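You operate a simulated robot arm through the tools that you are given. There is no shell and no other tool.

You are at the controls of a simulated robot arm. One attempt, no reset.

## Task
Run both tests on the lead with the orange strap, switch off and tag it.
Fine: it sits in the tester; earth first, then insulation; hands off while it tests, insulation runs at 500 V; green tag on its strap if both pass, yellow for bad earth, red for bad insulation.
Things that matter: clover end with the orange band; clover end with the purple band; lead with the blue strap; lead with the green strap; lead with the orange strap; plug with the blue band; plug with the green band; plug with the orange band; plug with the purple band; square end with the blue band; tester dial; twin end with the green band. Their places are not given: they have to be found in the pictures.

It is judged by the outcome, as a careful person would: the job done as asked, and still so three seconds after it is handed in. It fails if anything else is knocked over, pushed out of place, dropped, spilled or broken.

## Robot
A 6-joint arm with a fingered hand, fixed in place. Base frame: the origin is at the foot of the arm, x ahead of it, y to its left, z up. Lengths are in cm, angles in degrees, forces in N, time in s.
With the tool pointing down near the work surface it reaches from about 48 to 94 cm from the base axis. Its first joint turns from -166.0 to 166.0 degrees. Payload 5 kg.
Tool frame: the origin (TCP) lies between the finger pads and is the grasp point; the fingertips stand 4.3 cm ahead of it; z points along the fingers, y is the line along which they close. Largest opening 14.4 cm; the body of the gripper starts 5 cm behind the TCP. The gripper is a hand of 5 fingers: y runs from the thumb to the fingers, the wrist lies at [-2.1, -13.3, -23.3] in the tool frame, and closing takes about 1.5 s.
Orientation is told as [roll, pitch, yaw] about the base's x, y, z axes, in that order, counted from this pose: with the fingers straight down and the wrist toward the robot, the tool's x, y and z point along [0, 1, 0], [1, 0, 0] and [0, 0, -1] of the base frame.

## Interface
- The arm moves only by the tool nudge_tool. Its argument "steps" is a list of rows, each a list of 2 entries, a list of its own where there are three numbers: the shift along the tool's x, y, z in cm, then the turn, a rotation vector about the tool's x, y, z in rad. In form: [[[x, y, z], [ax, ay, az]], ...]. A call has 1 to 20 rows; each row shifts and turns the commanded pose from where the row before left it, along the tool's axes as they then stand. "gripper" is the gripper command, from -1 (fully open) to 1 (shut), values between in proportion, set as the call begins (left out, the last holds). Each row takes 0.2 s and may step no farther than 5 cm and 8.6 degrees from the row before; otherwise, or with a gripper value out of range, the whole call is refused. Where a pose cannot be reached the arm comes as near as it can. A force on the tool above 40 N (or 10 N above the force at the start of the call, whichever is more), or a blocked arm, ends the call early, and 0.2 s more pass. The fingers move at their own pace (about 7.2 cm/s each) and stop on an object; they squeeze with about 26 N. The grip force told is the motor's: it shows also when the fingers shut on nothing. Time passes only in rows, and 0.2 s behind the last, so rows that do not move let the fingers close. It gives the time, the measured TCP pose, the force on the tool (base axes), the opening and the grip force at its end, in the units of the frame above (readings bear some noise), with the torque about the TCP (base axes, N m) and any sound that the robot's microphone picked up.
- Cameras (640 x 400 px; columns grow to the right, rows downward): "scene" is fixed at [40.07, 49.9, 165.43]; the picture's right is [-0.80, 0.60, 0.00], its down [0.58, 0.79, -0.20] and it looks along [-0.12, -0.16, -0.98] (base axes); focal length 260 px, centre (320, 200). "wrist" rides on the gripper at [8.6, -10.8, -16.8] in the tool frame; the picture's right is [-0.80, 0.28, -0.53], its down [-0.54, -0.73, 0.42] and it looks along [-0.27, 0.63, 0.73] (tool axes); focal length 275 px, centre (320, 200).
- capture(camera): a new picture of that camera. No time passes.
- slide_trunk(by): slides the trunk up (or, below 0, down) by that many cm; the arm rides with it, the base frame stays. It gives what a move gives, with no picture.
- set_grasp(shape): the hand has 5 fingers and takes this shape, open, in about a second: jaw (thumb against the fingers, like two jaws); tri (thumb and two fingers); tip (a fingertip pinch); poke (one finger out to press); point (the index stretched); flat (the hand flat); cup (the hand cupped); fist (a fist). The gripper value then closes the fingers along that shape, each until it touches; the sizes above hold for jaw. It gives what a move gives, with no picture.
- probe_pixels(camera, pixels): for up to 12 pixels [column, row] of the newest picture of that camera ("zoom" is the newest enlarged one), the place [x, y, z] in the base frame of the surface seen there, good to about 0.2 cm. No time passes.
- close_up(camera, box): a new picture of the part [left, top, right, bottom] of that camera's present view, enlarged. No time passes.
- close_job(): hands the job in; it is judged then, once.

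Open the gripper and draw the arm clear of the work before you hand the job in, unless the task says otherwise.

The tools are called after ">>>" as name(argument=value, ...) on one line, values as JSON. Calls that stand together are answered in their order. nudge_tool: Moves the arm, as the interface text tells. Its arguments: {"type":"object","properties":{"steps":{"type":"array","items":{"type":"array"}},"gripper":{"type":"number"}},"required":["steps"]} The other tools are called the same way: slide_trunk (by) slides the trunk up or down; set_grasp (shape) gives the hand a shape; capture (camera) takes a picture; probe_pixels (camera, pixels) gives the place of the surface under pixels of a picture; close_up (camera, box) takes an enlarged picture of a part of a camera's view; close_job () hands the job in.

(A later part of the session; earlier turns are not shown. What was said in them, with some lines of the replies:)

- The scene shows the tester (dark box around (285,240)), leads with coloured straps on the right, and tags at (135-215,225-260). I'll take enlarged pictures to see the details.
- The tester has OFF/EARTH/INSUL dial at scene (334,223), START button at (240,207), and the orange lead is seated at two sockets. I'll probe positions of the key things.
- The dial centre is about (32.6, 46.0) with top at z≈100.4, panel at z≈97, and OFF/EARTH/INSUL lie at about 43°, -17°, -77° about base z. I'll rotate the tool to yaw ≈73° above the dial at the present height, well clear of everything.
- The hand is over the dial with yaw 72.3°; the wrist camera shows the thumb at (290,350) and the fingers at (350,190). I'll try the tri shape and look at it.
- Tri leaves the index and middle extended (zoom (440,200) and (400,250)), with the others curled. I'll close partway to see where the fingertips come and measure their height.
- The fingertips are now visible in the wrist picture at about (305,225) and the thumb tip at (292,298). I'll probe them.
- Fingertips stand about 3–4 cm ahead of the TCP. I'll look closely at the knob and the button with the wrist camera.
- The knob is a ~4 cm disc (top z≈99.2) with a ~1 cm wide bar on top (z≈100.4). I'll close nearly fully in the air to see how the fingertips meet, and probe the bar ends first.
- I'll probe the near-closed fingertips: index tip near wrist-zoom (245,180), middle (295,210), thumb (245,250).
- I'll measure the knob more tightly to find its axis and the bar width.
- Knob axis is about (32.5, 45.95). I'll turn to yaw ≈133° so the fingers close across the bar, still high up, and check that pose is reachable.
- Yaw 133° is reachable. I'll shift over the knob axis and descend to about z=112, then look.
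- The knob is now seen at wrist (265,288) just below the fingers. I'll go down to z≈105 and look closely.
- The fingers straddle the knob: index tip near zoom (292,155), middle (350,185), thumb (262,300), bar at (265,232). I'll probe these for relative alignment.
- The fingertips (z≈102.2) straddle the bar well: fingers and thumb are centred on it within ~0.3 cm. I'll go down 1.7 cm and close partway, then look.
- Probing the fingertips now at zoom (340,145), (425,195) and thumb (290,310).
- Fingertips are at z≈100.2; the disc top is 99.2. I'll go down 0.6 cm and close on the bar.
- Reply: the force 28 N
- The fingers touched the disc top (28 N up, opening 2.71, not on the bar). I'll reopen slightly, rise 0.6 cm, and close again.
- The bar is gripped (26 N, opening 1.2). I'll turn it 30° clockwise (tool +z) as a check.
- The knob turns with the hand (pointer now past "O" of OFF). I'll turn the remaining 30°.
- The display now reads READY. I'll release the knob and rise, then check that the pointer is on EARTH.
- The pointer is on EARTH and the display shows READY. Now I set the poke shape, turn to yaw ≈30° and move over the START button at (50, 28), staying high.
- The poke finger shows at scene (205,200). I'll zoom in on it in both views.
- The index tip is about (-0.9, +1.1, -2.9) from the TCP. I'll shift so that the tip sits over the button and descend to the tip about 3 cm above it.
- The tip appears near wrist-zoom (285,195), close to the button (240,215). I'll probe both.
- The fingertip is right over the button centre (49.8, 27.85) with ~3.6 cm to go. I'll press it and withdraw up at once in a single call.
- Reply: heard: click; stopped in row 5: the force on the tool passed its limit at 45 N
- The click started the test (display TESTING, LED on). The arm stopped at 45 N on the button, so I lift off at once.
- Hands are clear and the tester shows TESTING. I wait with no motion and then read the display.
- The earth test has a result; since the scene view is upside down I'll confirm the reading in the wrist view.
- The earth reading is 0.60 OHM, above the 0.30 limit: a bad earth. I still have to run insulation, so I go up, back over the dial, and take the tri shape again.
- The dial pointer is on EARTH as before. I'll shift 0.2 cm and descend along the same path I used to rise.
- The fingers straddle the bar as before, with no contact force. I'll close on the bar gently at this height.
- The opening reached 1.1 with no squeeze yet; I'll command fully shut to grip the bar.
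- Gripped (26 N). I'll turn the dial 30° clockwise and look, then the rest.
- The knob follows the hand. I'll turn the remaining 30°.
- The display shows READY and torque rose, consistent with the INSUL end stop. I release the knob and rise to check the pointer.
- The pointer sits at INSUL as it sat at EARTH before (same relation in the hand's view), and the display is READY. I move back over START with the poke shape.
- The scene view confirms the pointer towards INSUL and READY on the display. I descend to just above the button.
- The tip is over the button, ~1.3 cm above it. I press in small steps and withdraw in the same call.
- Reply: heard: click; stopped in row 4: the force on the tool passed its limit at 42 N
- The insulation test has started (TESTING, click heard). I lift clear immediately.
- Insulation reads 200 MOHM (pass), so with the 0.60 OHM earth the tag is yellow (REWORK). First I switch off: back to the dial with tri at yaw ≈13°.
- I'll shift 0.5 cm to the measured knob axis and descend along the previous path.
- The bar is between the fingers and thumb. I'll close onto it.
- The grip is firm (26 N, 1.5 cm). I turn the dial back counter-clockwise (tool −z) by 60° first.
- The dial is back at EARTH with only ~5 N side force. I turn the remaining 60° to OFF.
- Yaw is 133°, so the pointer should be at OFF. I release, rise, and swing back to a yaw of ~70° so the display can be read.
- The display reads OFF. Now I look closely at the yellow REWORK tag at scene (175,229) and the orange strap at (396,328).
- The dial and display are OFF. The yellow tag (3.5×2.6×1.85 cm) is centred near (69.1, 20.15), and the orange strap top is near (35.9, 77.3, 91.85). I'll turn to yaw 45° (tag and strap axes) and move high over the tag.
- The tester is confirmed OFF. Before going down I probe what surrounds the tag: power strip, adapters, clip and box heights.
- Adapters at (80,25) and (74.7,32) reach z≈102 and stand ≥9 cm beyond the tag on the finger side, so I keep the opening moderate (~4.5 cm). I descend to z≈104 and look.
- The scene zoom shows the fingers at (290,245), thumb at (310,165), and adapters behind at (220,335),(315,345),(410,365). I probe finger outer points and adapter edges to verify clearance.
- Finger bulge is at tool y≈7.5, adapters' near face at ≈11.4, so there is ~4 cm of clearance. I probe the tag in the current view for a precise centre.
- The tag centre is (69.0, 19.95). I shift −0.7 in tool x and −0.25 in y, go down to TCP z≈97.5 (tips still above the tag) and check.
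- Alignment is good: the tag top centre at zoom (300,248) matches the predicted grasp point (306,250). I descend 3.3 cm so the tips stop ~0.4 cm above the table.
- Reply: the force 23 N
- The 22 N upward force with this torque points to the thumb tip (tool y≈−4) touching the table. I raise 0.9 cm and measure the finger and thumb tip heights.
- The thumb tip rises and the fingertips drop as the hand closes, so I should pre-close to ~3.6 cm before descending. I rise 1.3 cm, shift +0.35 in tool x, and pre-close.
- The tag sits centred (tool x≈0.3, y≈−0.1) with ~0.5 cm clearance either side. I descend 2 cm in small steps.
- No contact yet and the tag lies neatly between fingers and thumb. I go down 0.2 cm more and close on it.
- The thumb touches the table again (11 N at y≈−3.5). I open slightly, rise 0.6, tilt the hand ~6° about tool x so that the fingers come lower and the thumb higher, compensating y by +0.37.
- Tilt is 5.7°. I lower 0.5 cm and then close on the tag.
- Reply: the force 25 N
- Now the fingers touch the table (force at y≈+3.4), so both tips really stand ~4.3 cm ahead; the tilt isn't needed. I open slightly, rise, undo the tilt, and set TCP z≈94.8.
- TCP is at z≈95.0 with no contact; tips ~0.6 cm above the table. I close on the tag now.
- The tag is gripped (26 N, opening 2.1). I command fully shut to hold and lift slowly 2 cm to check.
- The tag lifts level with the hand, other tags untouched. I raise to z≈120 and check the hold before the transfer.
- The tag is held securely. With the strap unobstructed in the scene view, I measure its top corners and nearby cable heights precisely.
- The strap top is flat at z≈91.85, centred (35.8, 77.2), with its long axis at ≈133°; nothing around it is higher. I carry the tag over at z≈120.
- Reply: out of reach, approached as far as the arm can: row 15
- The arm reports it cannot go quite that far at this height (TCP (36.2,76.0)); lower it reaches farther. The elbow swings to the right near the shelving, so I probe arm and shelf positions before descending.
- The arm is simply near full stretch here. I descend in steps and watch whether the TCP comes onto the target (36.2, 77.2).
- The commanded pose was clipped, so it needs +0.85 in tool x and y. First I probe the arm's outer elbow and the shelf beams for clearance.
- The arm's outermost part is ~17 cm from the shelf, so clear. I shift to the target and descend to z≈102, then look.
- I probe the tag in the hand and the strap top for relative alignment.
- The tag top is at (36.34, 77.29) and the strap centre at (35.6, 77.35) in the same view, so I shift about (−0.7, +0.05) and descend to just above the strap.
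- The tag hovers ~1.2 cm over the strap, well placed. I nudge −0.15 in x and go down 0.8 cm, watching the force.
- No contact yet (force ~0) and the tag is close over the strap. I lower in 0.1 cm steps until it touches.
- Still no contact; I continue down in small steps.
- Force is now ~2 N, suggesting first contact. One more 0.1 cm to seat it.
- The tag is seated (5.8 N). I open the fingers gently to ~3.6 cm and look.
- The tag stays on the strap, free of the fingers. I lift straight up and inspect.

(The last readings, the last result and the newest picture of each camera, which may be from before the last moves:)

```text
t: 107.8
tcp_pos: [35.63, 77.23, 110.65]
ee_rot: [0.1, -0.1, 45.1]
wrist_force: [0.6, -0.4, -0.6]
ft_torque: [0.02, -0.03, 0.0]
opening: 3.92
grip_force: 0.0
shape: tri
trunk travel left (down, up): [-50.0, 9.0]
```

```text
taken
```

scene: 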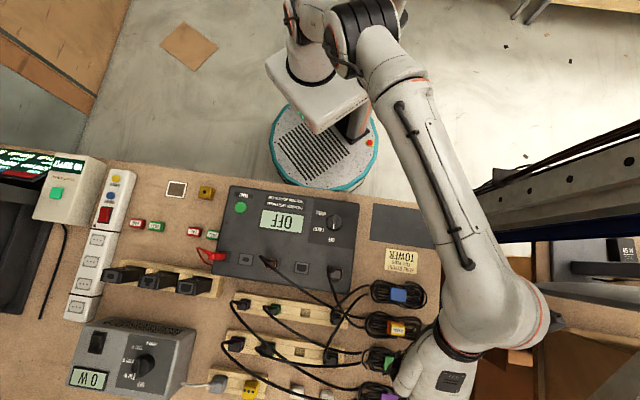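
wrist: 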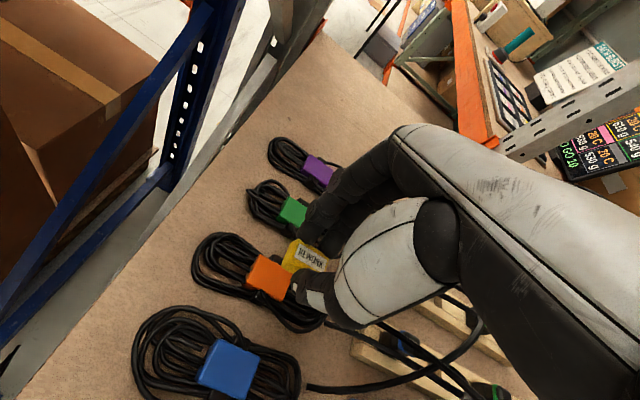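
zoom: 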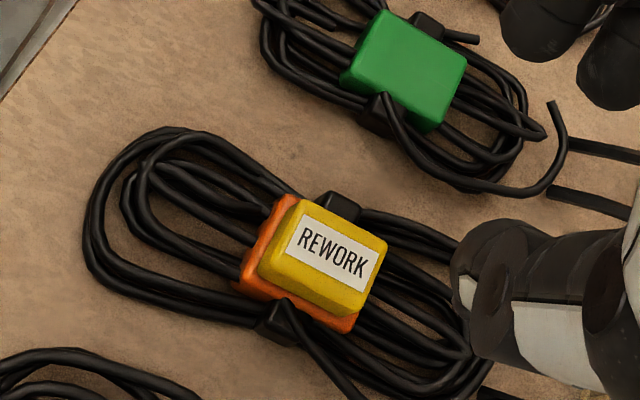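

The tag lies on the orange strap. I draw the arm back toward its starting place, high above the bench, to view everything.

>>> nudge_tool(steps=[[[-0.5, -0.6, -1.5], [0, 0, 0]], [[-2.5, -3.0, -2], [0, 0, 0]], [[-2.88, -3.34, -2], [0, 0, 0]], [[-2.88, -3.34, -2], [0, 0, 0]], [[-2.88, -3.34, -2], [0, 0, 0]], [[-2.88, -3.34, -2], [0, 0, 0]], [[-2.88, -3.34, -2], [0, 0, 0]], [[-2.88, -3.34, -2], [0, 0, 0]], [[-2.5, -3.0, -2], [0, 0, 0]], [[0, 0, 0], [0, 0, 0]], [[0, 0, 0], [0, 0, 0]]], gripper=-1)

>>> capture(camera="scene")

>>> close_up(camera="scene", box=[380, 312, 416, 342])

>>> close_up(camera="scene", box=[200, 170, 440, 320])

```text
t: 110.2
tcp_pos: [32.86, 42.17, 127.52]
ee_rot: [0.3, -0.1, 45.1]
wrist_force: [0.5, 0.5, 0.3]
ft_torque: [0.01, 0.02, -0.03]
opening: 14.37
grip_force: 0.1
shape: tri
trunk travel left (down, up): [-50.0, 9.0]
```

```text
taken
```

scene: 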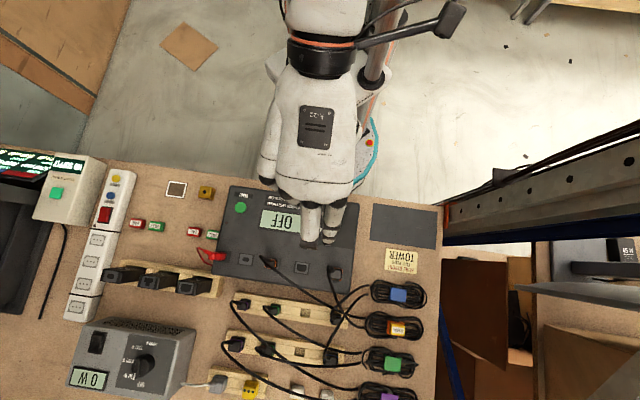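

```text
13.33 times, centred on (398, 327) of scene
```

zoom: 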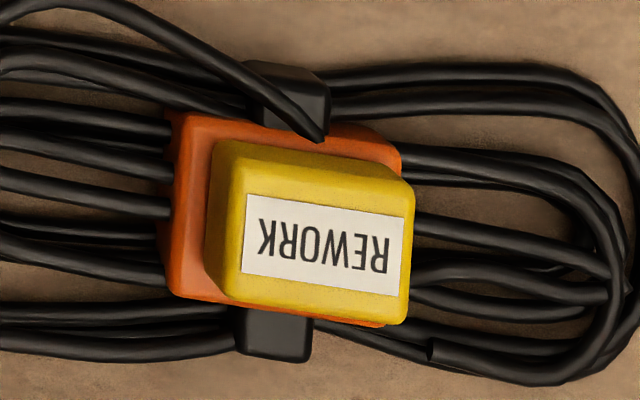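

```text
2.67 times, centred on (320, 245) of scene
```

zoom: 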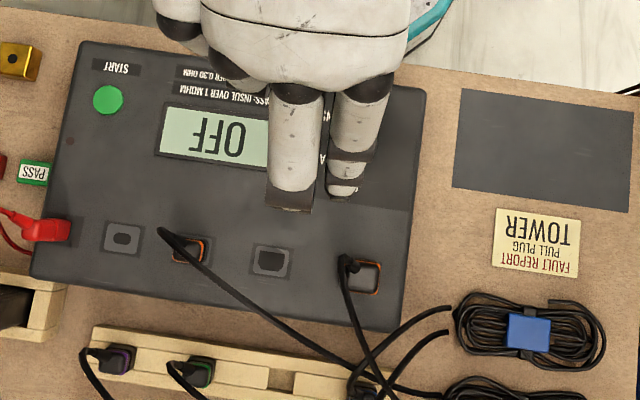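

The REWORK tag's footprint lies fully within the orange strap, the display shows OFF, and the other tags are unchanged. I rise a little more to the starting height and take a last check.

>>> nudge_tool(steps=[[[0, 0, -2], [0, 0, 0]], [[0, 0, -2], [0, 0, 0]], [[0, 0, -1], [0, 0, 0]], [[0, 0, 0], [0, 0, 0]], [[0, 0, 0], [0, 0, 0]]])

>>> capture(camera="wrist")

>>> close_up(camera="scene", box=[330, 260, 440, 400])

>>> close_up(camera="scene", box=[100, 170, 260, 290])

```text
t: 111.4
tcp_pos: [32.99, 42.22, 132.8]
ee_rot: [0.2, -0.1, 45.1]
wrist_force: [0.9, -0.3, 1.0]
ft_torque: [0.02, -0.03, -0.03]
opening: 14.37
grip_force: 0.1
shape: tri
trunk travel left (down, up): [-50.0, 9.0]
```

```text
taken
```

wrist: 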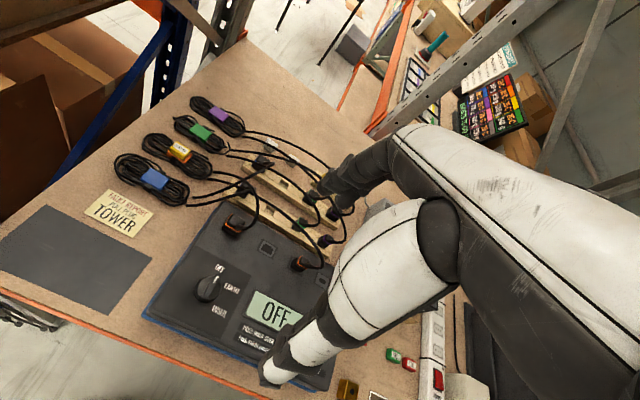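

```text
2.86 times, centred on (385, 330) of scene
```

zoom: 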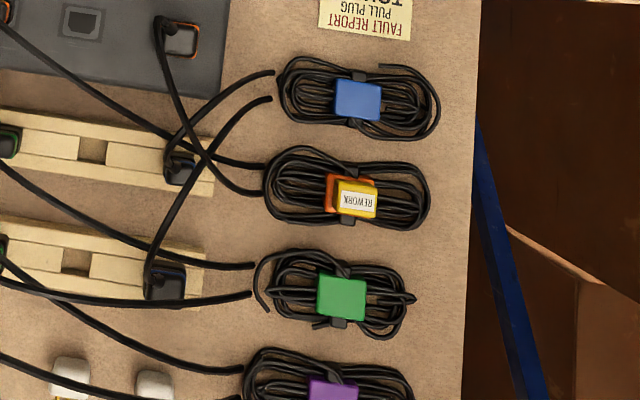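

```text
3.33 times, centred on (180, 230) of scene
```

zoom: 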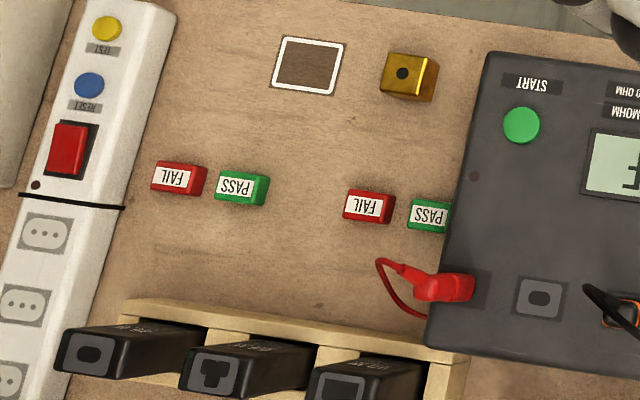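

Both tests are done: earth read 0.60 OHM (fail) and insulation 200 MOHM (pass). The tester is off, the yellow REWORK tag sits on the orange strap, nothing else has moved, and the arm is clear with the gripper open. I hand the job in.

>>> close_job()

```text
The job is handed in.
```

Both tests ran on the orange-strap lead. It failed earth, so it has the yellow REWORK tag. The job is handed in; no verdict has come back yet.

| Test | Reading | Limit | Result |
|---|---|---|---|
| Earth | 0.60 OHM | under 0.30 OHM | Fail |
| Insulation | 200 MOHM | over 1 MOHM | Pass |

- **Order and switch-off:** I ran earth first, then insulation. The dial is back at OFF and the display reads OFF.
- **Hands off:** The START button stopped the arm on its force limit both times (45 N, then 42 N). The finger therefore rested on the button for part of a second after each test began. I then lifted clear and stayed off until the result showed.
- **Tag:** It lies flat on top of the orange strap, fully within its edges.
- **Surroundings:** The other leads and tags look unmoved in the final pictures. The arm is raised clear with the gripper open.
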